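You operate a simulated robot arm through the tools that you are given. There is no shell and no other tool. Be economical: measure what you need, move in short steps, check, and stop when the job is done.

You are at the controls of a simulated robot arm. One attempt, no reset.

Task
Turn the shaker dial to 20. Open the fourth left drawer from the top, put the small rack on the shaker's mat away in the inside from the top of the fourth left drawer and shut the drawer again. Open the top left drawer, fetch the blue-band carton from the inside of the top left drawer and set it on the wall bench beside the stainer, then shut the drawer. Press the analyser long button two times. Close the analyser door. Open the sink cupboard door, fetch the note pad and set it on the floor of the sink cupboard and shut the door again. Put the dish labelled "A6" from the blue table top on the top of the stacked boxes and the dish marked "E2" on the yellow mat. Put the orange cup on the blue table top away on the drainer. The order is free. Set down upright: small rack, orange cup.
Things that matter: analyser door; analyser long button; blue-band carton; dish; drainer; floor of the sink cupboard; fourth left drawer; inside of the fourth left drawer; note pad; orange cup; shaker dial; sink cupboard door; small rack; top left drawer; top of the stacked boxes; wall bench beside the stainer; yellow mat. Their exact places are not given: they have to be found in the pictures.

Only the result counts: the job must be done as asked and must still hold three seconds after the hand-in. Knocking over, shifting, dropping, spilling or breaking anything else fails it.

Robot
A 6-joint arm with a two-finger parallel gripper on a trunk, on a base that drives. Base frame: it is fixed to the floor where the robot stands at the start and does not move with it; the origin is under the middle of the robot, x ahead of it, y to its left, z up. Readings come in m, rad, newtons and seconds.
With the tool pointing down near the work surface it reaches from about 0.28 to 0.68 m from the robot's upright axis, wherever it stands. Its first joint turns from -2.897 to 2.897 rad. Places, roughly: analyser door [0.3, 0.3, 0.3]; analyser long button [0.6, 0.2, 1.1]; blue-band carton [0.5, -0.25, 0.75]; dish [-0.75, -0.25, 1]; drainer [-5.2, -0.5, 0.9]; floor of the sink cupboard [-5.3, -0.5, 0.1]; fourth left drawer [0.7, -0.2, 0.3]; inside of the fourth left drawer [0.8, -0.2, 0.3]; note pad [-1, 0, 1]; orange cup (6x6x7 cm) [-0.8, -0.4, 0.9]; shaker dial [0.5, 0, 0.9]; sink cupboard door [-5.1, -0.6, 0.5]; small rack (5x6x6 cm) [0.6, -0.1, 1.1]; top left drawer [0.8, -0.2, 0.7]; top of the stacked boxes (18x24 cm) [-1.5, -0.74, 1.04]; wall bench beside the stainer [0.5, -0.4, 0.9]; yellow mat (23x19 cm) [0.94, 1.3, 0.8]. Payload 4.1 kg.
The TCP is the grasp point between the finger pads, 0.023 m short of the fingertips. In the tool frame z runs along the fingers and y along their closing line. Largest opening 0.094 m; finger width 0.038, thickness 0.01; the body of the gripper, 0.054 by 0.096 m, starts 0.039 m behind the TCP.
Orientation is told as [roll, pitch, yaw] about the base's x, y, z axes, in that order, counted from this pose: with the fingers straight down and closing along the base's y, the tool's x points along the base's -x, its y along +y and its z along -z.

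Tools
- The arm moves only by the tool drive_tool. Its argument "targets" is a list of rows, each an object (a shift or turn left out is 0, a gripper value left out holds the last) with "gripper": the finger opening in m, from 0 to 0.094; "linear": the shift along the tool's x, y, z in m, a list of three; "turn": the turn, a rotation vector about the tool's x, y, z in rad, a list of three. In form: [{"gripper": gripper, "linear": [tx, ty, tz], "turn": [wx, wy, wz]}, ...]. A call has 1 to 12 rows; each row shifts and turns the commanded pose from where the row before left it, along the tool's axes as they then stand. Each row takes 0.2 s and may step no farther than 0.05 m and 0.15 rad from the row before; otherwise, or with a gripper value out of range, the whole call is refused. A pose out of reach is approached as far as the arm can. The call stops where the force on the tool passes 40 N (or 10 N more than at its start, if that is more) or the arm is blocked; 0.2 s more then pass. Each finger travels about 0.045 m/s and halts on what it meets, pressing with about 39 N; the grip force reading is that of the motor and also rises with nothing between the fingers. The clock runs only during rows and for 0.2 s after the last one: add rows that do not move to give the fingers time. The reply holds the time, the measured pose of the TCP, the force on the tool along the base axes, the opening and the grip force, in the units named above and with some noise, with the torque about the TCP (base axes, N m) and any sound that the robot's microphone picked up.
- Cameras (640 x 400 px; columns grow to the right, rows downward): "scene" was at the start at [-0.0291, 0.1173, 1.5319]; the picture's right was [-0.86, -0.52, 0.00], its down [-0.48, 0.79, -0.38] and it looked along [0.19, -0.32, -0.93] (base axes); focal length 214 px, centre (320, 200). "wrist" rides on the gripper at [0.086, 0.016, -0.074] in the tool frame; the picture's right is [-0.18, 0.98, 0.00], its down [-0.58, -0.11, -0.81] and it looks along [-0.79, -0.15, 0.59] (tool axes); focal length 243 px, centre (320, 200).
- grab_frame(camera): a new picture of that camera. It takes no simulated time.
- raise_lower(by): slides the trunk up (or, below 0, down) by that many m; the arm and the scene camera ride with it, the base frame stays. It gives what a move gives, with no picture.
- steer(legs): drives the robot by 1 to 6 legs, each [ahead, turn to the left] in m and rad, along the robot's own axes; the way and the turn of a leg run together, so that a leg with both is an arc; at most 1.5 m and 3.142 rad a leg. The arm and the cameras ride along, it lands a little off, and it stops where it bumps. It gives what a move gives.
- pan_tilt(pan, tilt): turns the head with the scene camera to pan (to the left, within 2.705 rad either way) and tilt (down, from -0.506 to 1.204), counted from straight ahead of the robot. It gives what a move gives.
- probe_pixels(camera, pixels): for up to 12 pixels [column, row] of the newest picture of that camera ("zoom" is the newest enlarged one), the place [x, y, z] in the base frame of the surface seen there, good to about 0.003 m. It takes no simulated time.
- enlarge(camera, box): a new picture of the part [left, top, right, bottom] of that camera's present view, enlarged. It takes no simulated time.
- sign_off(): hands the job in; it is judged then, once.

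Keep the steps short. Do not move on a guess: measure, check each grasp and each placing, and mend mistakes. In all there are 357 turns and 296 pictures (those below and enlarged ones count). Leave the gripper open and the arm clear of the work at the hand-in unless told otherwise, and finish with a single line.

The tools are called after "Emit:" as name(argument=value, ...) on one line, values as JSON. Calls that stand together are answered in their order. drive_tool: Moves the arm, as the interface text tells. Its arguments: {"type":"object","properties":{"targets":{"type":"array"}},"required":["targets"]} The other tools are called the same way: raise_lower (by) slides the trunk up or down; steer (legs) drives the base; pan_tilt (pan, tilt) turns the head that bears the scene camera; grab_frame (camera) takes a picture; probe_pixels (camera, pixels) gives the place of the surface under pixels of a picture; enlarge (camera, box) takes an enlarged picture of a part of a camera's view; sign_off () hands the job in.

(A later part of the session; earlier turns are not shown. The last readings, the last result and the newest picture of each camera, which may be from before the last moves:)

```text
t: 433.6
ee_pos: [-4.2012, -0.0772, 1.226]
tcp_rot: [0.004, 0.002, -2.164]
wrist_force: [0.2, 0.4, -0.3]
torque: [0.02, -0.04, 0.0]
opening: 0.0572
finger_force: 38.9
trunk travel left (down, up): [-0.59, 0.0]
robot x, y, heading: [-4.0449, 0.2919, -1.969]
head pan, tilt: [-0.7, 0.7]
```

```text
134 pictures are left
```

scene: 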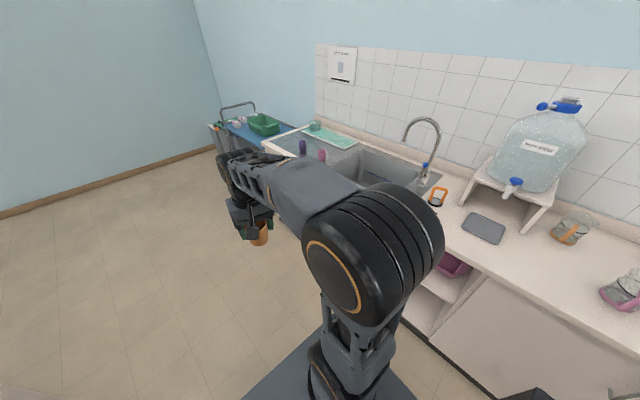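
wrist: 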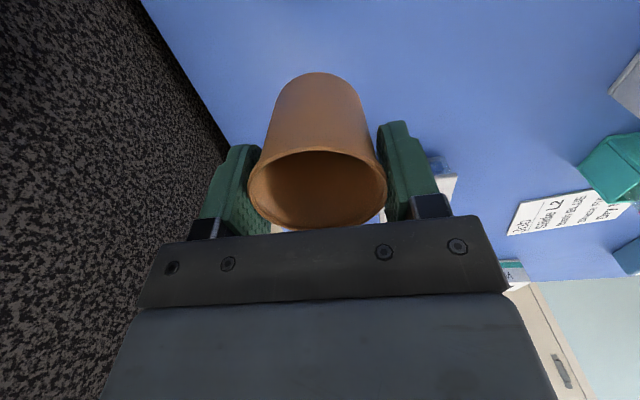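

Emit:
steer(legs=[[0, 0.09], [0.95, 0], [0, -1.4]])

Emit:
pan_tilt(pan=0, tilt=0.8)

Emit:
grab_frame(camera="scene")

```text
t: 442.6
ee_pos: [-4.7247, -0.56, 1.2248]
tcp_rot: [0.005, 0.002, 2.787]
wrist_force: [0.0, 0.3, -0.6]
torque: [0.0, 0.05, 0.0]
opening: 0.0573
finger_force: 39.0
trunk travel left (down, up): [-0.59, 0.0]
robot x, y, heading: [-4.329, -0.6284, 2.991]
head pan, tilt: [-0.7, 0.7]
```

```text
t: 443.7
ee_pos: [-4.7243, -0.5584, 1.2257]
tcp_rot: [0.004, 0.001, 2.787]
wrist_force: [-0.4, -1.1, 0.0]
torque: [0.0, 0.01, 0.01]
opening: 0.0572
finger_force: 39.0
trunk travel left (down, up): [-0.59, 0.0]
robot x, y, heading: [-4.3305, -0.6299, 2.987]
head pan, tilt: [0.0, 0.799]
```

```text
133 pictures are left
```

scene: 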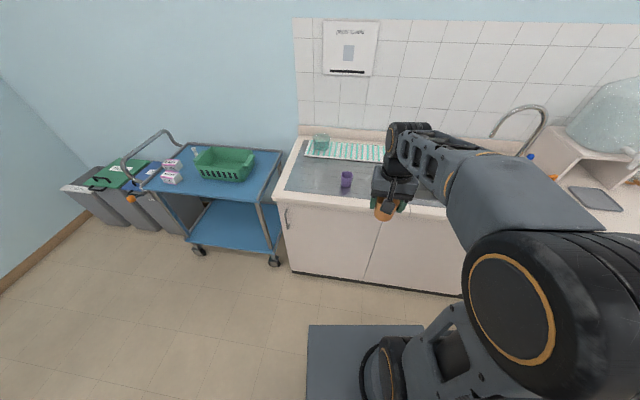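

Emit:
enlarge(camera="scene", box=[270, 110, 470, 300])

Emit:
probe_pixels(camera="scene", pixels=[[295, 185], [310, 175], [330, 185], [360, 175], [347, 182], [350, 196], [285, 215], [287, 225], [365, 278], [295, 270], [320, 150], [350, 155]])

```text
2.11 times, centred on (370, 205) of scene
```

zoom: 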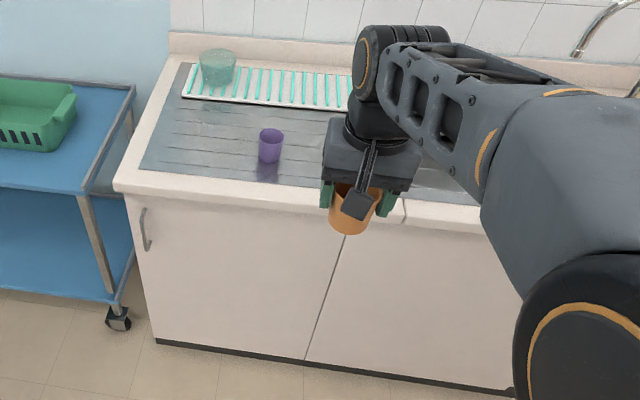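

```text
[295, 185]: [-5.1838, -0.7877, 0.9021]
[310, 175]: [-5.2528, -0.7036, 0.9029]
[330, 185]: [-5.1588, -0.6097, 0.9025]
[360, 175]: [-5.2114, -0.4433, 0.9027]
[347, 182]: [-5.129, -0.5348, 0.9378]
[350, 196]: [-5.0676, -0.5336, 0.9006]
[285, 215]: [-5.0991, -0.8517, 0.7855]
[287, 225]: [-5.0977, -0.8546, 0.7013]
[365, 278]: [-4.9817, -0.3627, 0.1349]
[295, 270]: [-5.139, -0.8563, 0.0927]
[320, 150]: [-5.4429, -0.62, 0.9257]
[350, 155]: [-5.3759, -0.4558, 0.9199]
```

Emit:
steer(legs=[[0.26, 0]])

Emit:
grab_frame(camera="wrist")

```text
t: 445.6
ee_pos: [-4.9864, -0.521, 1.2243]
tcp_rot: [0.003, 0.002, 2.792]
wrist_force: [0.1, -0.4, 0.8]
torque: [0.02, -0.01, -0.02]
opening: 0.0571
finger_force: 39.1
trunk travel left (down, up): [-0.59, 0.0]
robot x, y, heading: [-4.5884, -0.5897, 2.988]
head pan, tilt: [0.0, 0.799]
```

```text
131 pictures are left
```

wrist: 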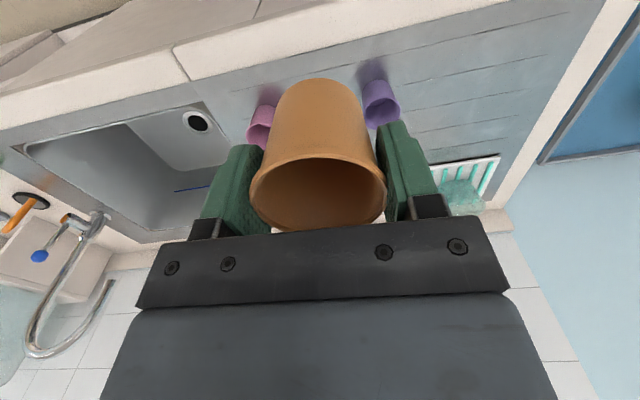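

Emit:
drive_tool(targets=[{"linear": [-0.0291, 0.0291, 0]}, {"linear": [-0.0291, 0.0291, 0]}, {"linear": [-0.0291, 0.0291, 0]}, {"linear": [-0.0291, 0.0291, 0]}, {"linear": [-0.0291, 0.0291, 0]}, {"linear": [-0.0291, 0.0291, 0]}, {"linear": [0, 0, 0.05]}, {"linear": [0, 0, 0.05]}, {"linear": [0, 0, 0.05]}])

Emit:
grab_frame(camera="wrist")

Emit:
grab_frame(camera="scene")

```text
t: 447.6
ee_pos: [-5.2089, -0.6241, 1.0746]
tcp_rot: [0.006, 0.001, 2.79]
wrist_force: [-0.1, -0.3, 0.4]
torque: [0.01, 0.0, -0.03]
opening: 0.0573
finger_force: 38.8
trunk travel left (down, up): [-0.59, 0.0]
robot x, y, heading: [-4.5909, -0.586, 2.99]
head pan, tilt: [0.0, 0.799]
```

```text
130 pictures are left
```

wrist: 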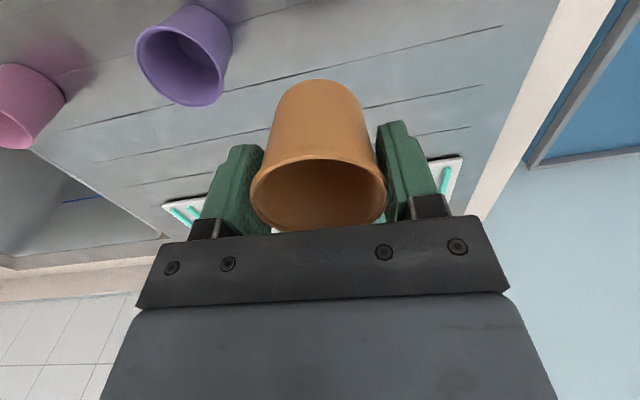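

```text
129 pictures are left
```

scene: 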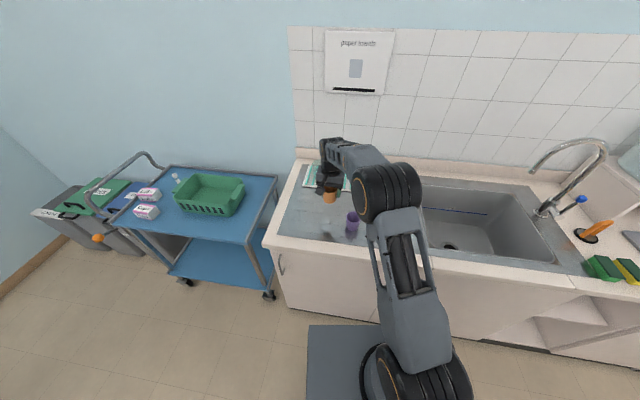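

Emit:
drive_tool(targets=[{"linear": [0, 0, 0.05]}, {"linear": [0, 0, 0.045]}, {"linear": [0, 0, 0.02]}, {"linear": [0, 0, 0.003]}])

```text
t: 448.6
ee_pos: [-5.2079, -0.6274, 0.958]
tcp_rot: [0.003, 0.001, 2.791]
wrist_force: [0.3, 0.5, 0.3]
torque: [-0.03, -0.01, 0.02]
opening: 0.0573
finger_force: 39.5
trunk travel left (down, up): [-0.59, 0.0]
robot x, y, heading: [-4.5893, -0.5845, 2.994]
head pan, tilt: [0.0, 0.799]
```

Emit:
drive_tool(targets=[{"linear": [0, 0, 0.003]}, {"linear": [0, 0, 0.002]}])

```text
t: 449.2
ee_pos: [-5.2102, -0.6263, 0.9543]
tcp_rot: [0.005, 0.001, 2.791]
wrist_force: [0.0, -0.9, -0.2]
torque: [0.02, 0.02, 0.02]
opening: 0.0572
finger_force: 38.4
trunk travel left (down, up): [-0.59, 0.0]
robot x, y, heading: [-4.5886, -0.589, 2.987]
head pan, tilt: [0.0, 0.799]
```

Emit:
drive_tool(targets=[{"linear": [0, 0, 0.002]}, {"linear": [0, 0, 0.0015]}])

```text
t: 449.8
ee_pos: [-5.21, -0.6261, 0.952]
tcp_rot: [0.006, -0.004, 2.792]
wrist_force: [0.4, 0.4, 7.4]
torque: [-0.06, -0.02, 0.02]
opening: 0.057
finger_force: 38.9
trunk travel left (down, up): [-0.59, 0.0]
robot x, y, heading: [-4.5959, -0.5885, 2.991]
head pan, tilt: [0.0, 0.799]
```

Contact (7 N). Release and rise.

Emit:
drive_tool(targets=[{"gripper": 0.074}, {}, {}, {"linear": [0, 0, -0.04]}, {"linear": [0, 0, -0.05]}, {"linear": [0, 0, -0.05]}, {"linear": [0, 0, -0.05]}])

Emit:
grab_frame(camera="wrist")

```text
t: 451.4
ee_pos: [-5.2089, -0.6238, 1.1407]
tcp_rot: [0.004, 0.001, 2.79]
wrist_force: [0.0, 0.1, -0.4]
torque: [-0.01, 0.03, 0.0]
opening: 0.074
finger_force: 0.1
trunk travel left (down, up): [-0.59, 0.0]
robot x, y, heading: [-4.5857, -0.5857, 2.992]
head pan, tilt: [0.0, 0.799]
```

```text
128 pictures are left
```

wrist: 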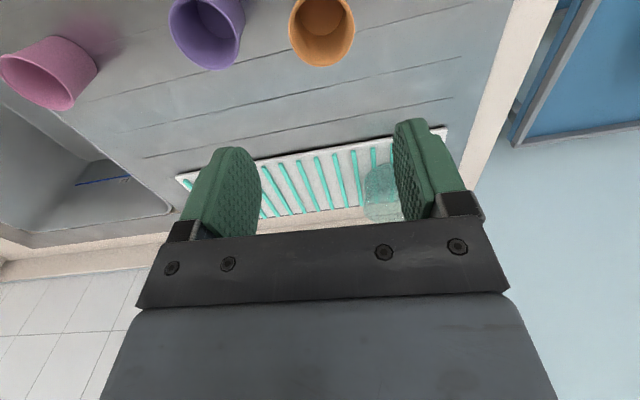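

Cup stands upright on the drainer. Retract and back off to look at the cupboard door.

Emit:
drive_tool(targets=[{"linear": [0.03, 0, -0.03]}, {"linear": [0.045, -0.017, 0]}, {"linear": [0.045, -0.017, 0]}, {"linear": [0.045, -0.017, 0]}])

Emit:
steer(legs=[[-0.3, 0]])

Emit:
pan_tilt(pan=0.15, tilt=0.85)

Emit:
grab_frame(camera="scene")

```text
t: 452.4
ee_pos: [-5.0375, -0.637, 1.1715]
tcp_rot: [0.004, 0.002, 2.791]
wrist_force: [0.3, 0.4, 0.4]
torque: [-0.01, 0.01, 0.01]
opening: 0.0739
finger_force: 0.0
trunk travel left (down, up): [-0.59, 0.0]
robot x, y, heading: [-4.5922, -0.5904, 2.989]
head pan, tilt: [0.0, 0.799]
```

```text
t: 454.4
ee_pos: [-4.7387, -0.6817, 1.1712]
tcp_rot: [0.007, 0.0, 2.789]
wrist_force: [0.5, -0.4, 0.8]
torque: [0.0, 0.01, -0.03]
opening: 0.0741
finger_force: 0.0
trunk travel left (down, up): [-0.59, 0.0]
robot x, y, heading: [-4.2926, -0.6309, 2.985]
head pan, tilt: [0.0, 0.799]
```

```text
t: 455.1
ee_pos: [-4.7384, -0.6804, 1.1715]
tcp_rot: [0.004, 0.001, 2.79]
wrist_force: [-0.1, 0.0, 0.1]
torque: [0.01, -0.02, -0.02]
opening: 0.074
finger_force: 0.1
trunk travel left (down, up): [-0.59, 0.0]
robot x, y, heading: [-4.2929, -0.6326, 2.993]
head pan, tilt: [0.15, 0.85]
```

```text
127 pictures are left
```

scene: 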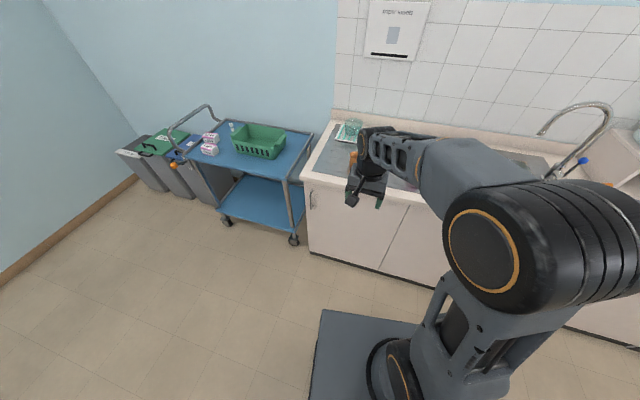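

Emit:
enlarge(camera="scene", box=[270, 150, 450, 300])

Emit:
probe_pixels(camera="scene", pixels=[[311, 193], [312, 206], [308, 252], [380, 270], [402, 210], [320, 230], [370, 235], [294, 238], [287, 180], [300, 245], [303, 176], [295, 205]])

```text
2.67 times, centred on (360, 225) of scene
```

zoom: 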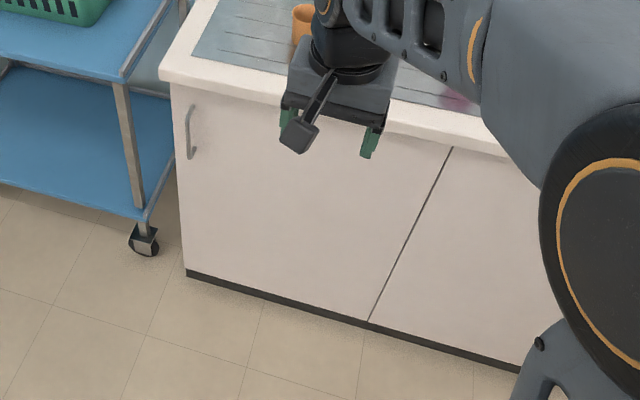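

```text
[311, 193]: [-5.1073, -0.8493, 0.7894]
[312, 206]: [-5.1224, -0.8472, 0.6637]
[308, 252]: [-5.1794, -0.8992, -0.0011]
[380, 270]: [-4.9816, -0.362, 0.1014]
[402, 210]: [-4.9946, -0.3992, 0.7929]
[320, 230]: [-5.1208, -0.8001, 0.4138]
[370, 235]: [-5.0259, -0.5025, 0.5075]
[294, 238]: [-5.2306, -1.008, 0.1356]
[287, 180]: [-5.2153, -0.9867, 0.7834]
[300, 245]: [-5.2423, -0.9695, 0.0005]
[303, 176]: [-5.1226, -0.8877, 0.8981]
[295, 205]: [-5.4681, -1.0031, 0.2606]
```

Emit:
steer(legs=[[0, 1.41], [0.5, 0], [0, -1.57]])

Emit:
raise_lower(by=-0.19)

Emit:
grab_frame(camera="scene")

```text
t: 465.3
ee_pos: [-4.894, -1.0966, 1.1703]
tcp_rot: [0.004, 0.003, 2.656]
wrist_force: [0.3, 0.5, -0.4]
torque: [0.02, -0.01, 0.01]
opening: 0.0743
finger_force: 0.0
trunk travel left (down, up): [-0.59, 0.0]
robot x, y, heading: [-4.4433, -1.1051, 2.857]
head pan, tilt: [0.15, 0.85]
```

```text
t: 467.4
ee_pos: [-4.8946, -1.0965, 0.9799]
tcp_rot: [0.003, 0.001, 2.656]
wrist_force: [0.2, 0.3, 0.5]
torque: [-0.02, -0.01, 0.0]
opening: 0.0743
finger_force: 0.1
trunk travel left (down, up): [-0.4, 0.19]
robot x, y, heading: [-4.4417, -1.1041, 2.858]
head pan, tilt: [0.15, 0.85]
```

```text
125 pictures are left
```

scene: 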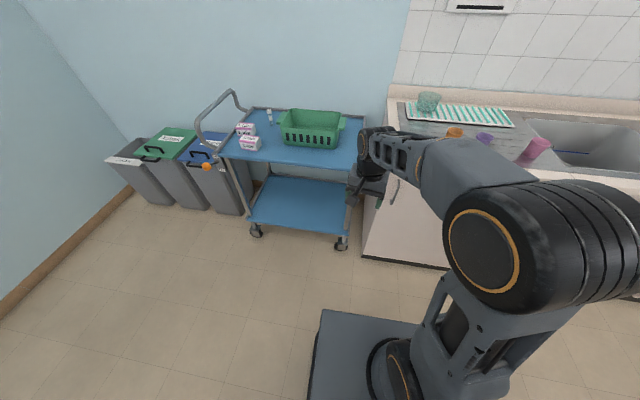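

Emit:
steer(legs=[[0.05, 0]])

Emit:
drive_tool(targets=[{"turn": [0, 0, -0.088], "gripper": 0.06}, {"turn": [0, 0, -0.088]}, {"turn": [0, -0.145, 0]}, {"turn": [0, -0.145, 0]}, {"turn": [0, -0.145, 0]}, {"turn": [0, -0.145, 0]}, {"turn": [0, -0.145, 0]}, {"turn": [0, -0.145, 0]}])

Emit:
grab_frame(camera="wrist")

```text
t: 468.3
ee_pos: [-4.9431, -1.0824, 0.9814]
tcp_rot: [0.004, 0.003, 2.654]
wrist_force: [0.2, 0.8, 0.7]
torque: [0.0, 0.02, 0.01]
opening: 0.0742
finger_force: 0.1
trunk travel left (down, up): [-0.4, 0.19]
robot x, y, heading: [-4.4925, -1.0919, 2.858]
head pan, tilt: [0.15, 0.85]
```

```text
t: 470.1
ee_pos: [-4.9416, -1.0825, 0.9813]
tcp_rot: [0.009, -0.87, 2.827]
wrist_force: [0.3, -0.5, 0.4]
torque: [-0.01, -0.03, -0.02]
opening: 0.06
finger_force: 0.0
trunk travel left (down, up): [-0.4, 0.19]
robot x, y, heading: [-4.4902, -1.0931, 2.856]
head pan, tilt: [0.15, 0.85]
```

```text
124 pictures are left
```

wrist: 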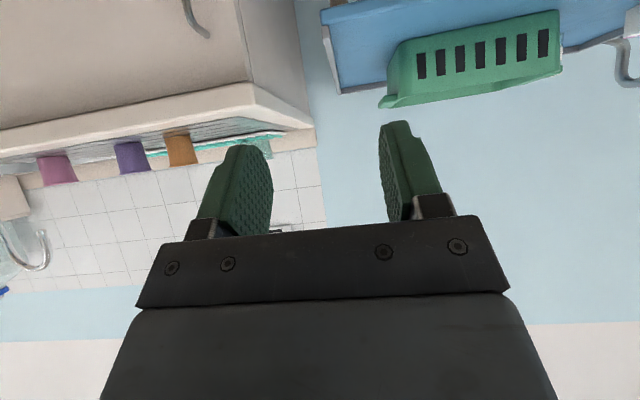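

Emit:
drive_tool(targets=[{"linear": [0.0137, -0.0246, 0.0303]}, {"linear": [0.0137, -0.0246, 0.0303]}, {"linear": [0.0137, -0.0246, 0.0303]}, {"linear": [0.0137, -0.0246, 0.0303]}, {"linear": [0.0137, -0.0246, 0.0303]}, {"linear": [0.0137, -0.0246, 0.0303]}])

Emit:
grab_frame(camera="wrist")

```text
t: 471.5
ee_pos: [-4.9861, -0.9881, 0.8247]
tcp_rot: [-0.004, -0.87, 2.821]
wrist_force: [-0.4, -0.5, -0.6]
torque: [-0.01, 0.01, 0.04]
opening: 0.0601
finger_force: 0.0
out of reach, approached as far as the arm can: row 4, 5, 6
trunk travel left (down, up): [-0.4, 0.19]
robot x, y, heading: [-4.4963, -1.0893, 2.855]
head pan, tilt: [0.15, 0.85]
```

```text
123 pictures are left
```

wrist: 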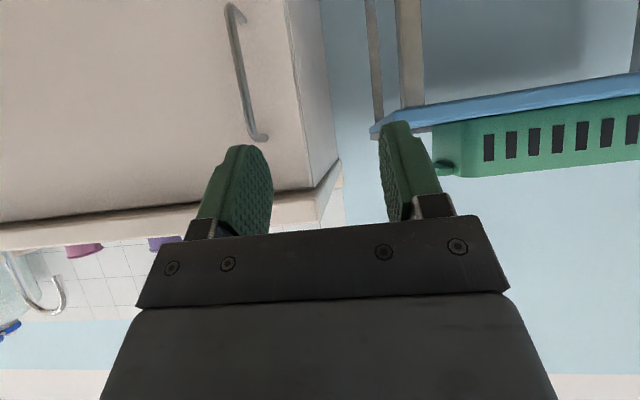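

Emit:
probe_pixels(camera="wrist", pixels=[[238, 60], [233, 20], [248, 105], [255, 133], [242, 80], [200, 100], [275, 100], [300, 150]])

```text
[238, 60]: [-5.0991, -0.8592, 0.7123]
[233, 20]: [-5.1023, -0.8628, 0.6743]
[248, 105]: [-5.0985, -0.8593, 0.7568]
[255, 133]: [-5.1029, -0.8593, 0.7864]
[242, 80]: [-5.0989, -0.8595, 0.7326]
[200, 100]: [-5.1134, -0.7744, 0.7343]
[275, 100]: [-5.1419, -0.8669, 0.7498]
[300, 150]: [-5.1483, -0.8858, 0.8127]
```

Emit:
drive_tool(targets=[{"linear": [-0.0165, 0, 0.0195]}, {"linear": [-0.0165, 0, 0.0195]}, {"linear": [0.0, -0.03, 0.015]}, {"linear": [0.012, -0.03, 0.015]}, {"linear": [0.012, -0.028, 0.015]}])

Emit:
grab_frame(camera="wrist")

```text
t: 472.7
ee_pos: [-5.0321, -0.9773, 0.8191]
tcp_rot: [0.001, -0.869, 2.825]
wrist_force: [-0.1, 0.8, -1.0]
torque: [0.03, -0.01, 0.02]
opening: 0.0598
finger_force: 0.1
out of reach, approached as far as the arm can: row 1, 3, 4, 5
trunk travel left (down, up): [-0.4, 0.19]
robot x, y, heading: [-4.4893, -1.0909, 2.855]
head pan, tilt: [0.15, 0.85]
```

```text
122 pictures are left
```

wrist: 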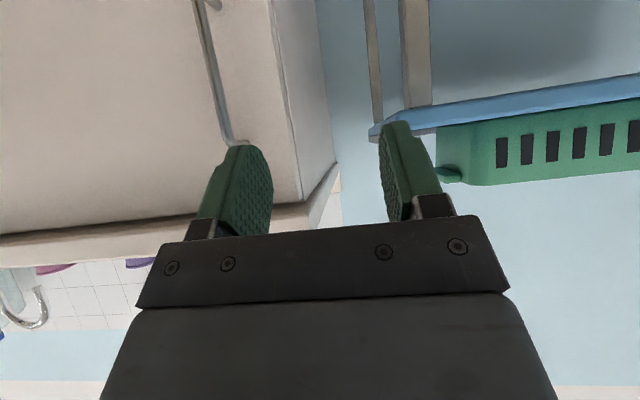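

Emit:
drive_tool(targets=[{"turn": [0.114, 0, 0.0965]}, {"turn": [0.114, 0, 0.0965]}, {"linear": [0.02, -0.0196, 0.017]}, {"linear": [0.02, -0.0196, 0.017]}, {"linear": [0.02, -0.0196, 0.017]}])

Emit:
grab_frame(camera="wrist")

```text
t: 473.9
ee_pos: [-5.0012, -0.9314, 0.7359]
tcp_rot: [0.006, -0.87, 2.528]
wrist_force: [-0.2, 0.2, -0.1]
torque: [0.04, 0.01, -0.05]
opening: 0.0603
finger_force: 0.2
trunk travel left (down, up): [-0.4, 0.19]
robot x, y, heading: [-4.4881, -1.095, 2.856]
head pan, tilt: [0.15, 0.85]
```

```text
121 pictures are left
```

wrist: 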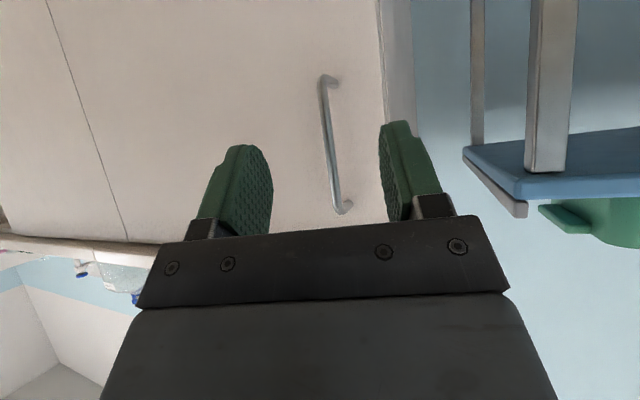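

Emit:
drive_tool(targets=[{"linear": [-0.0243, -0.0009, 0.0288]}, {"linear": [-0.0243, -0.0009, 0.0288]}, {"linear": [-0.0243, -0.0009, 0.0288]}])

Emit:
grab_frame(camera="wrist")

```text
t: 474.7
ee_pos: [-5.0909, -0.8623, 0.7337]
tcp_rot: [0.008, -0.866, 2.527]
wrist_force: [-1.1, 0.4, 0.5]
torque: [0.0, -0.01, 0.01]
opening: 0.0599
finger_force: 0.0
trunk travel left (down, up): [-0.4, 0.19]
robot x, y, heading: [-4.4896, -1.0954, 2.857]
head pan, tilt: [0.15, 0.85]
```

```text
120 pictures are left
```

wrist: 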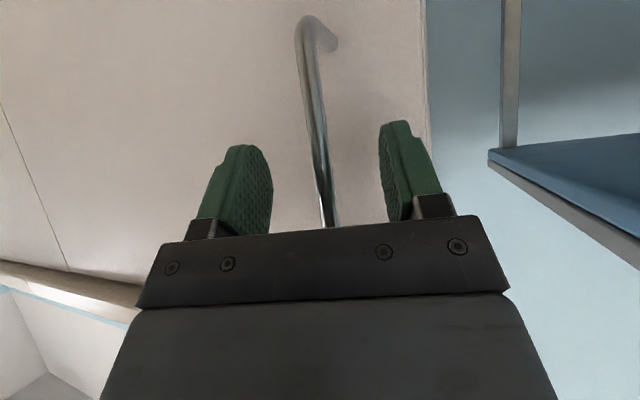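

Bar is between the fingers. Close.

Emit:
drive_tool(targets=[{"gripper": 0.0}, {}, {}, {}, {}, {}, {}])

```text
t: 476.3
ee_pos: [-5.0917, -0.863, 0.7335]
tcp_rot: [0.004, -0.868, 2.529]
wrist_force: [-0.4, -6.1, 0.3]
torque: [0.78, -0.76, 0.13]
opening: 0.0097
finger_force: 45.5
trunk travel left (down, up): [-0.4, 0.19]
robot x, y, heading: [-4.4931, -1.0926, 2.858]
head pan, tilt: [0.15, 0.85]
```

Emit:
steer(legs=[[-0.06, -0.005], [-0.07, -0.03]])

Emit:
grab_frame(camera="scene")

```text
t: 477.9
ee_pos: [-4.9613, -0.8773, 0.7338]
tcp_rot: [0.011, -0.869, 2.488]
wrist_force: [-0.6, 27.7, 0.1]
torque: [0.96, -0.96, -0.39]
opening: 0.0103
finger_force: 44.4
trunk travel left (down, up): [-0.4, 0.19]
robot x, y, heading: [-4.3687, -1.132, 2.82]
head pan, tilt: [0.15, 0.85]
```

```text
119 pictures are left
```

scene: 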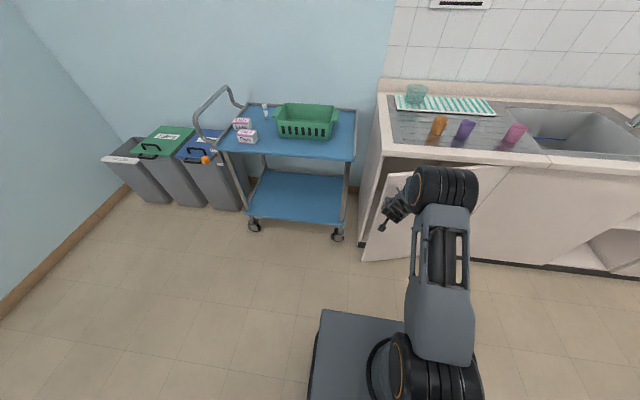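

Emit:
steer(legs=[[-0.06, -0.05], [-0.06, -0.06]])

Emit:
grab_frame(camera="scene")

```text
t: 479.4
ee_pos: [-4.8192, -0.8539, 0.7357]
tcp_rot: [0.01, -0.873, 2.371]
wrist_force: [-11.5, 31.4, -4.8]
torque: [0.92, -0.43, -0.24]
opening: 0.0098
finger_force: 45.0
trunk travel left (down, up): [-0.4, 0.19]
robot x, y, heading: [-4.2551, -1.1747, 2.702]
head pan, tilt: [0.15, 0.85]
```

```text
118 pictures are left
```

scene: 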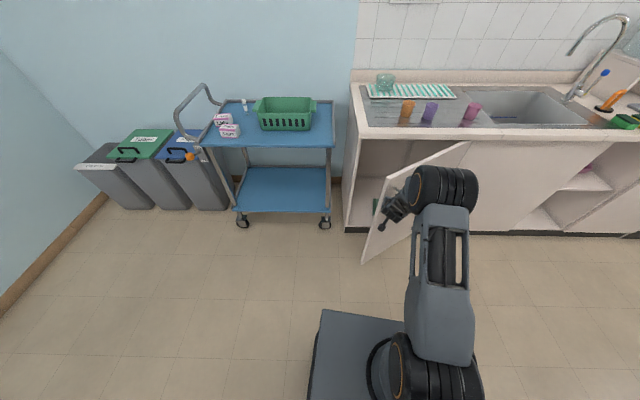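

Emit:
drive_tool(targets=[{"linear": [0.0077, -0.0383, -0.0091]}, {"linear": [0.0077, -0.0383, -0.0091]}, {"linear": [0.0077, -0.0383, -0.0091]}])

Emit:
grab_frame(camera="scene")

```text
t: 480.2
ee_pos: [-4.7387, -0.8199, 0.7369]
tcp_rot: [-0.006, -0.874, 2.36]
wrist_force: [-13.8, 24.0, -21.9]
torque: [-0.08, -0.58, -0.11]
opening: 0.0098
finger_force: 45.4
out of reach, approached as far as the arm can: row 2, 3
trunk travel left (down, up): [-0.4, 0.19]
robot x, y, heading: [-4.2577, -1.1759, 2.698]
head pan, tilt: [0.15, 0.85]
```

```text
117 pictures are left
```

scene: 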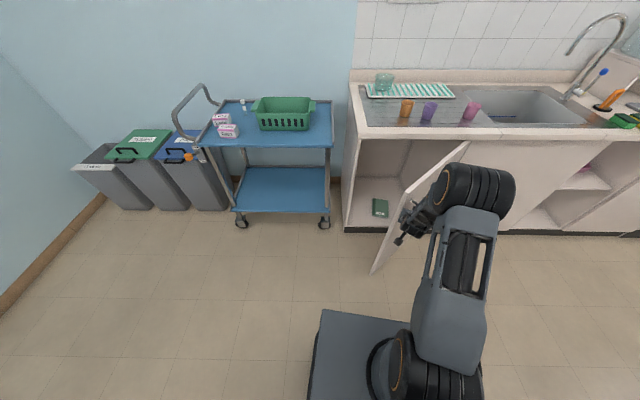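

Emit:
enlarge(camera="scene", box=[330, 140, 440, 250])

Emit:
probe_pixels(camera="scene", pixels=[[380, 207], [374, 200], [388, 214], [360, 215], [350, 226], [375, 190], [345, 210], [395, 185]])

```text
3.64 times, centred on (385, 195) of scene
```

zoom: 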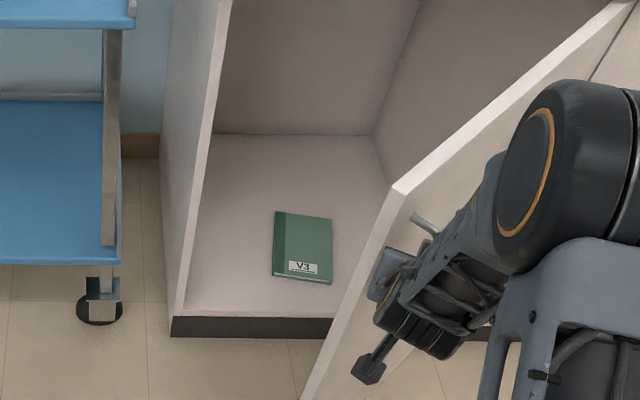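

```text
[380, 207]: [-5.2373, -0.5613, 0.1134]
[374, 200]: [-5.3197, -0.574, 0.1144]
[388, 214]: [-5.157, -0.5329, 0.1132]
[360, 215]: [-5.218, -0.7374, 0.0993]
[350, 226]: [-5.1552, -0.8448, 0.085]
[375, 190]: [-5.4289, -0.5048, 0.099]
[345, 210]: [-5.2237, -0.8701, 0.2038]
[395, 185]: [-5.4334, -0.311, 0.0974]
```

Emit:
drive_tool(targets=[{"gripper": 0.06}, {}, {}, {"linear": [0.0258, 0.005, -0.0305]}, {"linear": [0.0258, 0.005, -0.0305]}, {"linear": [0, 0.04, -0.02]}, {"linear": [0, 0.04, -0.02]}, {"linear": [0, 0.02, -0.02]}])

Emit:
grab_frame(camera="scene")

```text
t: 482.0
ee_pos: [-4.734, -0.9694, 0.7975]
tcp_rot: [0.01, -0.875, 2.372]
wrist_force: [0.2, -0.5, 0.0]
torque: [-0.03, -0.02, 0.0]
opening: 0.0601
finger_force: 0.0
out of reach, approached as far as the arm can: row 4, 5
trunk travel left (down, up): [-0.4, 0.19]
robot x, y, heading: [-4.2549, -1.1711, 2.708]
head pan, tilt: [0.15, 0.85]
```

```text
115 pictures are left
```

scene: 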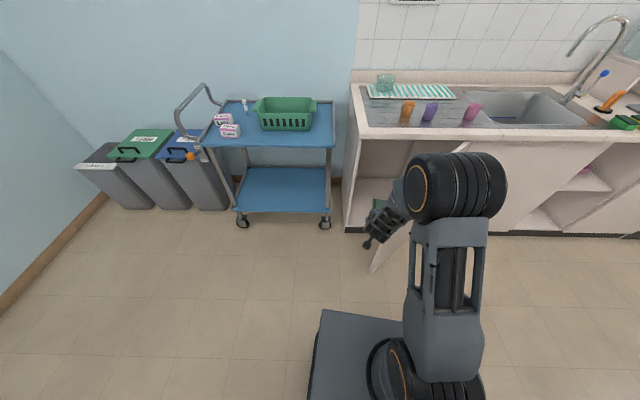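

Emit:
drive_tool(targets=[{"turn": [0, 0.146, 0], "gripper": 0.0}, {"turn": [0, 0.146, 0]}, {"turn": [0, 0.146, 0]}, {"turn": [0, 0.146, 0]}, {"turn": [0, 0.146, 0]}, {"turn": [0, 0.145, 0]}])

Emit:
grab_frame(camera="wrist")

```text
t: 483.4
ee_pos: [-4.7322, -0.9695, 0.7964]
tcp_rot: [0.007, 0.002, 2.379]
wrist_force: [-0.3, -0.2, 0.3]
torque: [0.03, -0.01, -0.02]
opening: 0.0
finger_force: 39.1
trunk travel left (down, up): [-0.4, 0.19]
robot x, y, heading: [-4.2539, -1.1755, 2.702]
head pan, tilt: [0.15, 0.85]
```

```text
114 pictures are left
```

wrist: 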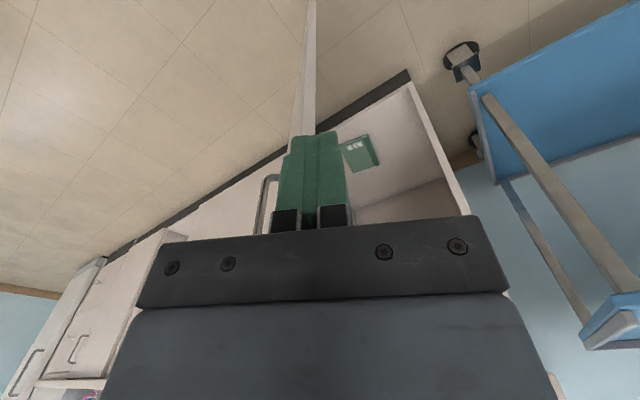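

Emit:
drive_tool(targets=[{"linear": [-0.047, 0.0106, 0.012]}, {"linear": [-0.047, 0.0106, 0.012]}, {"linear": [-0.047, 0.0106, 0.012]}])

Emit:
grab_frame(camera="wrist")

Emit:
grab_frame(camera="scene")

```text
t: 484.0
ee_pos: [-4.8089, -0.9277, 0.7725]
tcp_rot: [0.01, 0.015, 2.375]
wrist_force: [-0.4, 0.9, 0.8]
torque: [-0.04, 0.04, -0.02]
opening: 0.0
finger_force: 39.1
trunk travel left (down, up): [-0.4, 0.19]
robot x, y, heading: [-4.2552, -1.1738, 2.707]
head pan, tilt: [0.15, 0.85]
stopped in row 3: the force on the tool passed its limit at 84 N (the readings are from after the stop); the commanded pose is now the measured one
```

```text
113 pictures are left
```

wrist: 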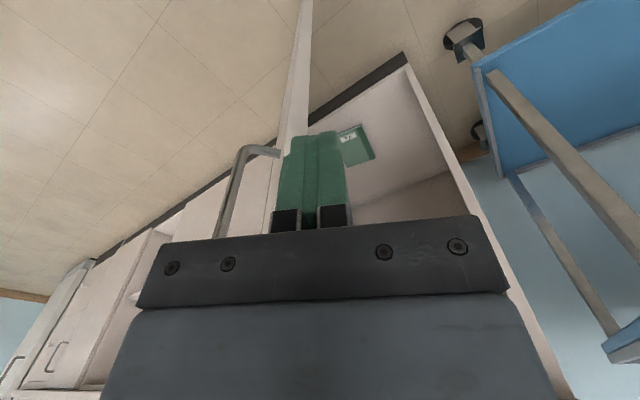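

```text
112 pictures are left
```

scene: 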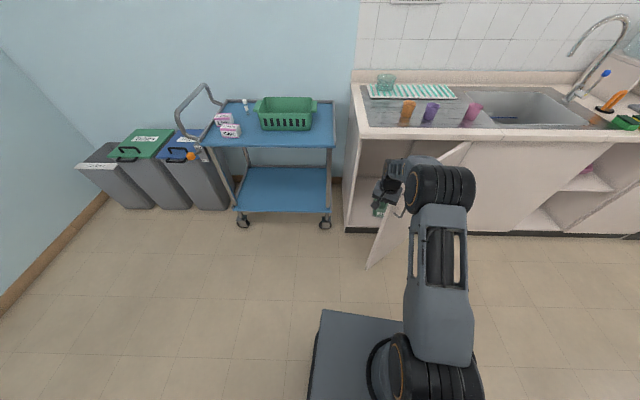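

The finger met the door's edge. Back off, go further to the inner side, then forward.

Emit:
drive_tool(targets=[{"linear": [0.04, 0, 0]}, {"linear": [0.0, 0.045, 0]}, {"linear": [0, 0.025, 0]}])

Emit:
drive_tool(targets=[{"linear": [-0.04, 0, 0]}, {"linear": [-0.04, 0, 0]}, {"linear": [-0.04, 0, 0]}])

Emit:
grab_frame(camera="wrist")

Emit:
enlarge(camera="scene", box=[320, 120, 500, 280])

```text
t: 484.8
ee_pos: [-4.8305, -1.0079, 0.7764]
tcp_rot: [0.007, 0.014, 2.377]
wrist_force: [-1.1, -0.5, 0.8]
torque: [-0.04, -0.02, 0.0]
opening: 0.0
finger_force: 39.0
trunk travel left (down, up): [-0.4, 0.19]
robot x, y, heading: [-4.2573, -1.1747, 2.707]
head pan, tilt: [0.15, 0.85]
```

```text
t: 485.6
ee_pos: [-4.9144, -0.9235, 0.7726]
tcp_rot: [0.007, 0.015, 2.378]
wrist_force: [-0.1, 0.1, 0.2]
torque: [-0.01, 0.01, 0.01]
opening: 0.0
finger_force: 38.9
trunk travel left (down, up): [-0.4, 0.19]
robot x, y, heading: [-4.2559, -1.1721, 2.707]
head pan, tilt: [0.15, 0.85]
```

```text
111 pictures are left
```

wrist: 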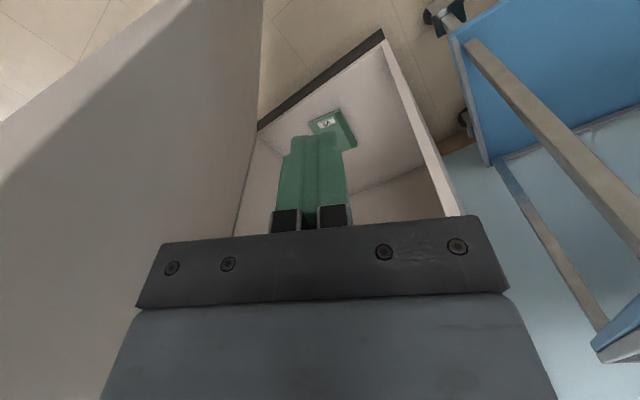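

```text
2.50 times, centred on (410, 200) of scene
```

zoom: 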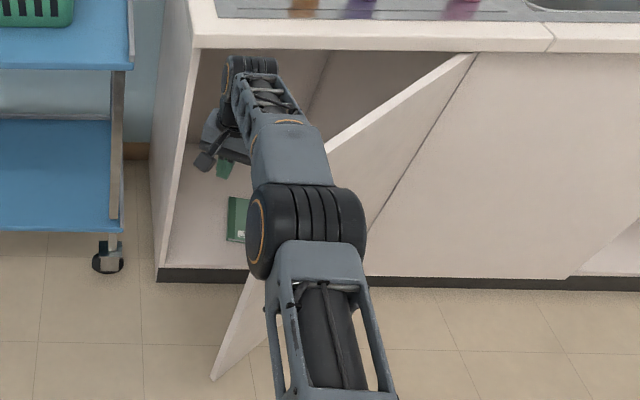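

Emit:
drive_tool(targets=[{"linear": [-0.0059, -0.0436, 0]}, {"linear": [-0.0059, -0.0436, 0]}, {"linear": [-0.0059, -0.0436, 0]}, {"linear": [-0.0059, -0.0436, 0]}, {"linear": [0.0114, -0.0375, 0]}, {"linear": [0.0114, -0.0375, 0]}, {"linear": [0.0114, -0.0375, 0]}, {"linear": [0.0009, -0.0393, 0]}, {"linear": [0.0009, -0.0393, 0]}, {"linear": [0.0009, -0.0393, 0]}])

Emit:
grab_frame(camera="scene")

```text
t: 487.8
ee_pos: [-4.6208, -0.6412, 0.7729]
tcp_rot: [0.006, 0.013, 2.378]
wrist_force: [0.5, 0.6, -0.1]
torque: [-0.05, 0.02, -0.03]
opening: 0.0
finger_force: 38.9
trunk travel left (down, up): [-0.4, 0.19]
robot x, y, heading: [-4.2551, -1.1761, 2.703]
head pan, tilt: [0.15, 0.85]
```

```text
109 pictures are left
```

scene: 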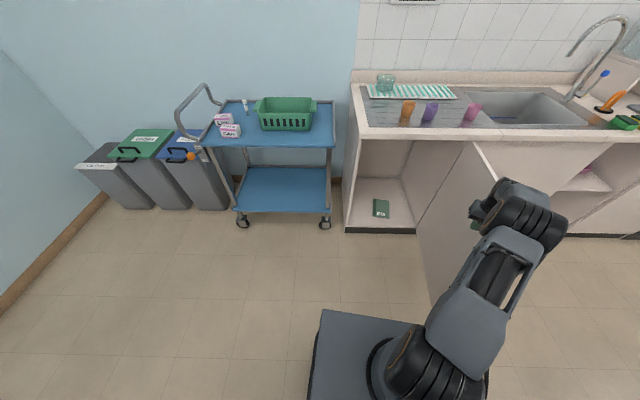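

Emit:
drive_tool(targets=[{"linear": [-0.009, -0.0383, 0]}, {"linear": [-0.009, -0.0383, 0]}, {"linear": [-0.009, -0.0383, 0]}, {"linear": [-0.0173, -0.0355, 0]}, {"linear": [-0.0173, -0.0355, 0]}])

Emit:
grab_frame(camera="scene")

```text
t: 489.0
ee_pos: [-4.5206, -0.5375, 0.7749]
tcp_rot: [0.008, 0.014, 2.376]
wrist_force: [-0.6, -0.3, 0.1]
torque: [0.0, -0.02, 0.0]
opening: 0.0
finger_force: 39.2
out of reach, approached as far as the arm can: row 3, 4, 5
trunk travel left (down, up): [-0.4, 0.19]
robot x, y, heading: [-4.2525, -1.1754, 2.704]
head pan, tilt: [0.15, 0.85]
```

```text
108 pictures are left
```

scene: 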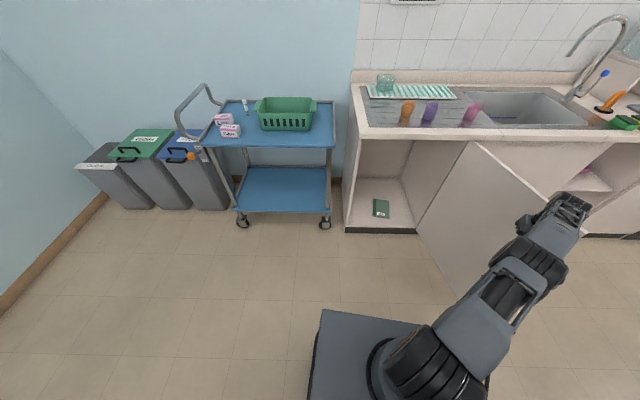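

Door is wide open (>100°). Tuck the arm and go back for the yellow pad.

Emit:
drive_tool(targets=[{"linear": [0.0257, 0.0404, 0]}, {"linear": [0.0257, 0.0404, 0]}, {"linear": [0.0257, 0.0404, 0]}, {"linear": [0.0257, 0.0404, 0]}, {"linear": [0.0257, 0.0404, 0]}, {"linear": [0.0257, 0.0404, 0]}, {"linear": [0.0257, 0.0404, 0]}, {"linear": [0.0257, 0.0404, 0]}, {"linear": [0.0257, 0.0404, 0]}, {"linear": [0.0257, 0.0404, 0]}])

Emit:
raise_lower(by=0.19)

Emit:
grab_frame(camera="scene")

```text
t: 491.2
ee_pos: [-4.6136, -1.0081, 0.7789]
tcp_rot: [0.006, 0.012, 2.374]
wrist_force: [0.3, 0.0, -0.5]
torque: [0.0, -0.04, 0.0]
opening: 0.0
finger_force: 38.9
trunk travel left (down, up): [-0.4, 0.19]
robot x, y, heading: [-4.2581, -1.1743, 2.71]
head pan, tilt: [0.15, 0.85]
```

```text
t: 493.3
ee_pos: [-4.6131, -1.0066, 0.9676]
tcp_rot: [0.006, 0.017, 2.376]
wrist_force: [0.6, -0.2, -0.4]
torque: [0.01, 0.01, -0.01]
opening: 0.0
finger_force: 38.4
trunk travel left (down, up): [-0.59, 0.0]
robot x, y, heading: [-4.2599, -1.172, 2.706]
head pan, tilt: [0.15, 0.85]
```

```text
107 pictures are left
```

scene: 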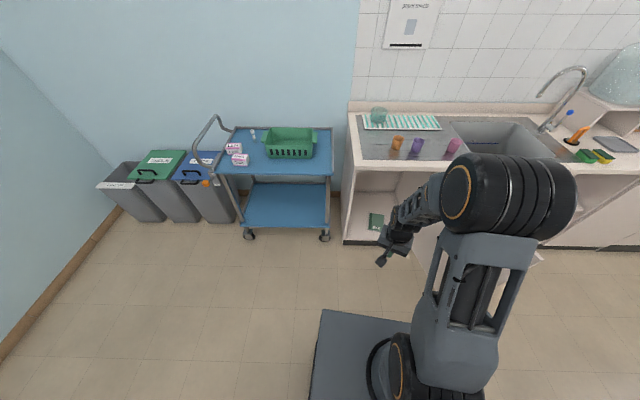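

Emit:
drive_tool(targets=[{"linear": [0, 0, -0.05]}, {"linear": [0, 0, -0.05]}, {"linear": [0, 0, -0.05]}, {"linear": [0, 0, -0.05]}])

Emit:
steer(legs=[[0, -1.446], [1.45, 0], [1.45, 0], [0, -1.57]])

```text
t: 494.3
ee_pos: [-4.6126, -1.0, 1.1665]
tcp_rot: [0.007, 0.014, 2.377]
wrist_force: [0.5, 0.6, 0.7]
torque: [-0.02, -0.01, -0.03]
opening: 0.0
finger_force: 39.4
trunk travel left (down, up): [-0.59, 0.0]
robot x, y, heading: [-4.2564, -1.1745, 2.703]
head pan, tilt: [0.15, 0.85]
```

```text
t: 515.5
ee_pos: [-3.1032, 1.5448, 1.1661]
tcp_rot: [0.008, 0.014, -0.53]
wrist_force: [-0.3, 0.9, -1.3]
torque: [0.0, -0.02, -0.01]
opening: 0.0003
finger_force: 39.2
trunk travel left (down, up): [-0.59, 0.0]
robot x, y, heading: [-3.4913, 1.6297, -0.198]
head pan, tilt: [0.15, 0.85]
```

Emit:
steer(legs=[[0, -0.107], [1.48, 0], [1.47, 0], [0, -1.57]])

Emit:
pan_tilt(pan=0, tilt=0.8)

Emit:
grab_frame(camera="scene")

```text
t: 533.8
ee_pos: [-0.8705, 0.3628, 1.166]
tcp_rot: [0.007, 0.014, -2.199]
wrist_force: [0.3, -0.4, -0.6]
torque: [0.03, -0.01, -0.03]
opening: 0.0
finger_force: 39.8
trunk travel left (down, up): [-0.59, 0.0]
robot x, y, heading: [-0.7453, 0.7417, -1.873]
head pan, tilt: [0.15, 0.85]
```

```text
t: 534.5
ee_pos: [-0.8717, 0.3635, 1.1663]
tcp_rot: [0.006, 0.014, -2.2]
wrist_force: [0.8, -0.1, 0.0]
torque: [0.03, -0.01, -0.01]
opening: 0.0
finger_force: 39.3
trunk travel left (down, up): [-0.59, 0.0]
robot x, y, heading: [-0.748, 0.7411, -1.867]
head pan, tilt: [0.0, 0.799]
```

```text
106 pictures are left
```

scene: 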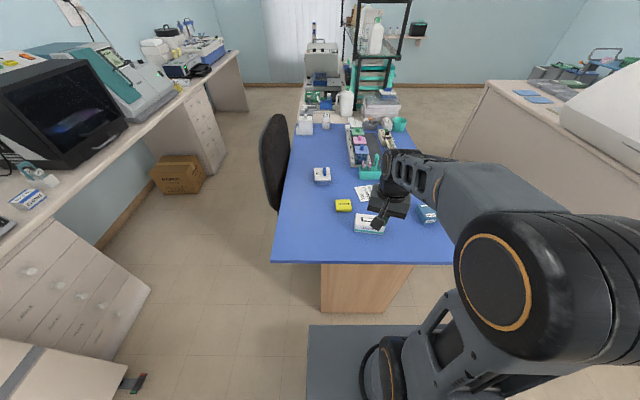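

Emit:
steer(legs=[[0.1, 0]])

Emit:
drive_tool(targets=[{"turn": [0, 0, -0.145], "gripper": 0.09}, {"turn": [0, 0, -0.145]}, {"turn": [0, -0.014, -0.03]}])

Emit:
grab_frame(camera="wrist")

```text
t: 535.7
ee_pos: [-0.9022, 0.2655, 1.1671]
tcp_rot: [0.009, 0.014, -2.201]
wrist_force: [0.2, 0.6, -1.4]
torque: [0.0, -0.03, -0.02]
opening: 0.0
finger_force: 38.8
trunk travel left (down, up): [-0.59, 0.0]
robot x, y, heading: [-0.78, 0.6424, -1.869]
head pan, tilt: [0.0, 0.799]
```

```text
t: 536.5
ee_pos: [-0.9025, 0.2655, 1.1656]
tcp_rot: [0.011, -0.003, -1.88]
wrist_force: [-0.2, 0.3, -0.4]
torque: [-0.01, -0.01, -0.02]
opening: 0.0689
finger_force: 0.1
trunk travel left (down, up): [-0.59, 0.0]
robot x, y, heading: [-0.7799, 0.6432, -1.87]
head pan, tilt: [0.0, 0.799]
```

```text
105 pictures are left
```

wrist: 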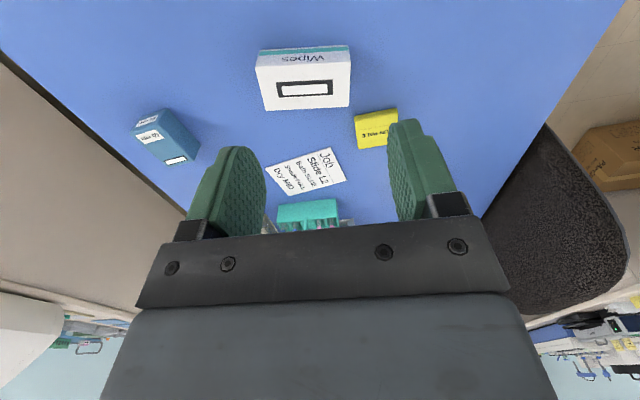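

Emit:
drive_tool(targets=[{"linear": [-0.0365, 0.018, 0], "gripper": 0.09}, {"linear": [-0.0365, 0.018, 0]}, {"linear": [-0.0365, 0.018, 0]}, {"linear": [-0.0365, 0.018, 0]}, {"linear": [0, 0, 0.05]}, {"linear": [0, 0, 0.05]}])

Emit:
grab_frame(camera="wrist")

```text
t: 537.9
ee_pos: [-0.8771, 0.1022, 1.0639]
tcp_rot: [0.012, -0.003, -1.879]
wrist_force: [0.3, 0.5, -0.2]
torque: [0.01, -0.01, 0.01]
opening: 0.0899
finger_force: 0.1
trunk travel left (down, up): [-0.59, 0.0]
robot x, y, heading: [-0.7771, 0.6401, -1.87]
head pan, tilt: [0.0, 0.799]
```

```text
104 pictures are left
```

wrist: 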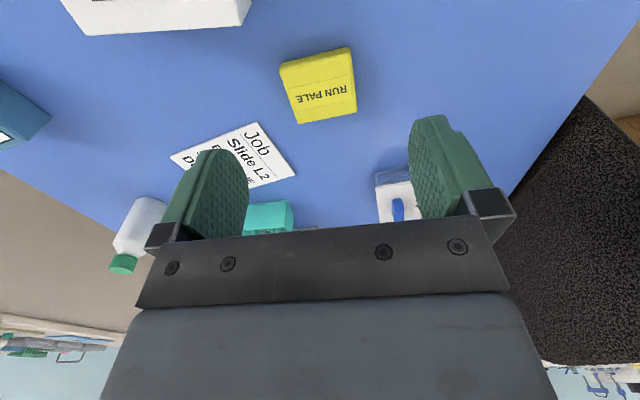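

Emit:
probe_pixels(camera="wrist", pixels=[[284, 78], [346, 58], [302, 118], [353, 107], [320, 90], [245, 12], [295, 172], [268, 130]])

Emit:
enlarge(camera="wrist", box=[260, 30, 380, 140])

```text
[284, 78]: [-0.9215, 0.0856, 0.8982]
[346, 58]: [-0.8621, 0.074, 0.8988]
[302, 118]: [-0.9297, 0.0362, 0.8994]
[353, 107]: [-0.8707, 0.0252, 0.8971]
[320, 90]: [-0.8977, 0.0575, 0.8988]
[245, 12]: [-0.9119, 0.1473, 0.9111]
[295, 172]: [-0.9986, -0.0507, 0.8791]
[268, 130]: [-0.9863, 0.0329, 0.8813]
```

```text
3.64 times, centred on (320, 85) of wrist
```

zoom: 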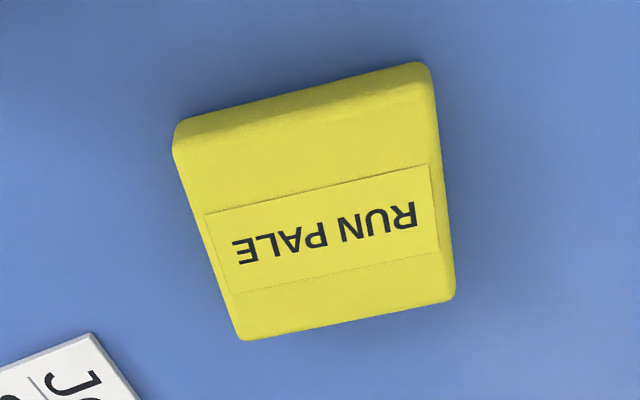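

Emit:
drive_tool(targets=[{"turn": [0, 0, -0.11]}, {"linear": [-0.0247, -0.0046, 0]}, {"linear": [-0.0247, -0.0046, 0]}, {"linear": [0, 0, 0.05]}, {"linear": [0, 0, 0.05]}, {"linear": [0, 0, 0.03]}])

Emit:
grab_frame(camera="wrist")

```text
t: 539.3
ee_pos: [-0.8939, 0.0549, 0.9362]
tcp_rot: [0.01, -0.007, -1.771]
wrist_force: [-0.5, 0.3, -0.5]
torque: [0.01, -0.02, 0.01]
opening: 0.0901
finger_force: 0.0
trunk travel left (down, up): [-0.59, 0.0]
robot x, y, heading: [-0.777, 0.6447, -1.868]
head pan, tilt: [0.0, 0.799]
```

```text
102 pictures are left
```

wrist: 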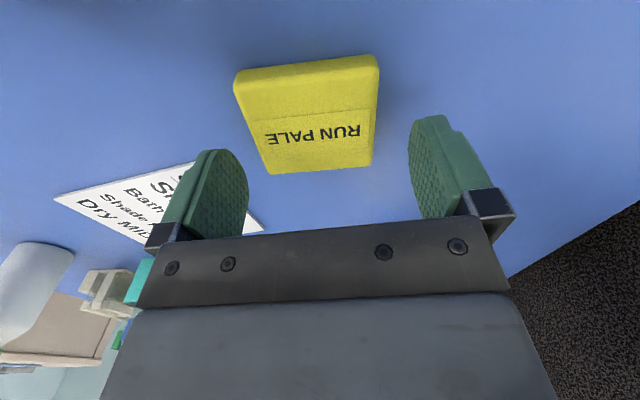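

Emit:
probe_pixels(camera="wrist", pixels=[[258, 226], [190, 168], [170, 175], [245, 215], [372, 150], [240, 85], [268, 168], [378, 65]])

```text
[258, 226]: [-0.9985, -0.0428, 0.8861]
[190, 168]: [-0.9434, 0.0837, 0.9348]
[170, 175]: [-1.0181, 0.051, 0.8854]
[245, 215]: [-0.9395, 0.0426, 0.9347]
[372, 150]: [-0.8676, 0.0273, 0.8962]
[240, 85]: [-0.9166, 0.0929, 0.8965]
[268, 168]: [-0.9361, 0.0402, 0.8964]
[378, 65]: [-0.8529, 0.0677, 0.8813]
```

Emit:
drive_tool(targets=[{"linear": [0, 0, 0.02]}, {"linear": [0, 0, 0.011]}, {"gripper": 0.0}, {}, {}, {}, {}])

Emit:
drive_tool(targets=[{"linear": [0, 0, -0.03]}, {"linear": [0, 0, -0.05]}])

Emit:
grab_frame(camera="wrist")

```text
t: 540.9
ee_pos: [-0.8934, 0.057, 0.9075]
tcp_rot: [0.01, -0.005, -1.77]
wrist_force: [-0.1, 0.2, 0.4]
torque: [-0.04, 0.04, -0.02]
opening: 0.0709
finger_force: 38.8
trunk travel left (down, up): [-0.59, 0.0]
robot x, y, heading: [-0.7768, 0.6413, -1.872]
head pan, tilt: [0.0, 0.799]
```

```text
t: 541.5
ee_pos: [-0.8961, 0.061, 0.9867]
tcp_rot: [0.011, -0.005, -1.769]
wrist_force: [-0.5, 0.2, -0.3]
torque: [0.0, 0.0, 0.02]
opening: 0.0709
finger_force: 38.7
trunk travel left (down, up): [-0.59, 0.0]
robot x, y, heading: [-0.7779, 0.645, -1.865]
head pan, tilt: [0.0, 0.799]
```

```text
101 pictures are left
```

wrist: 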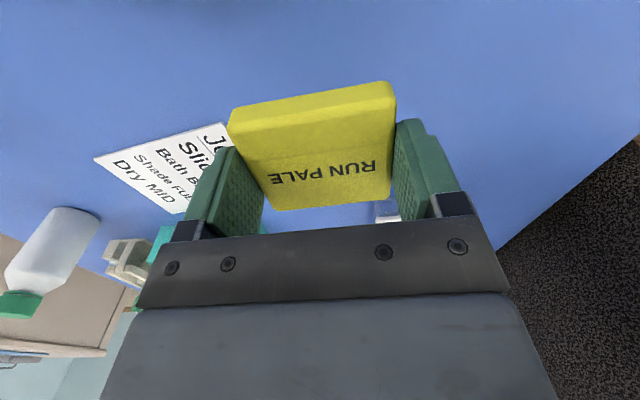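

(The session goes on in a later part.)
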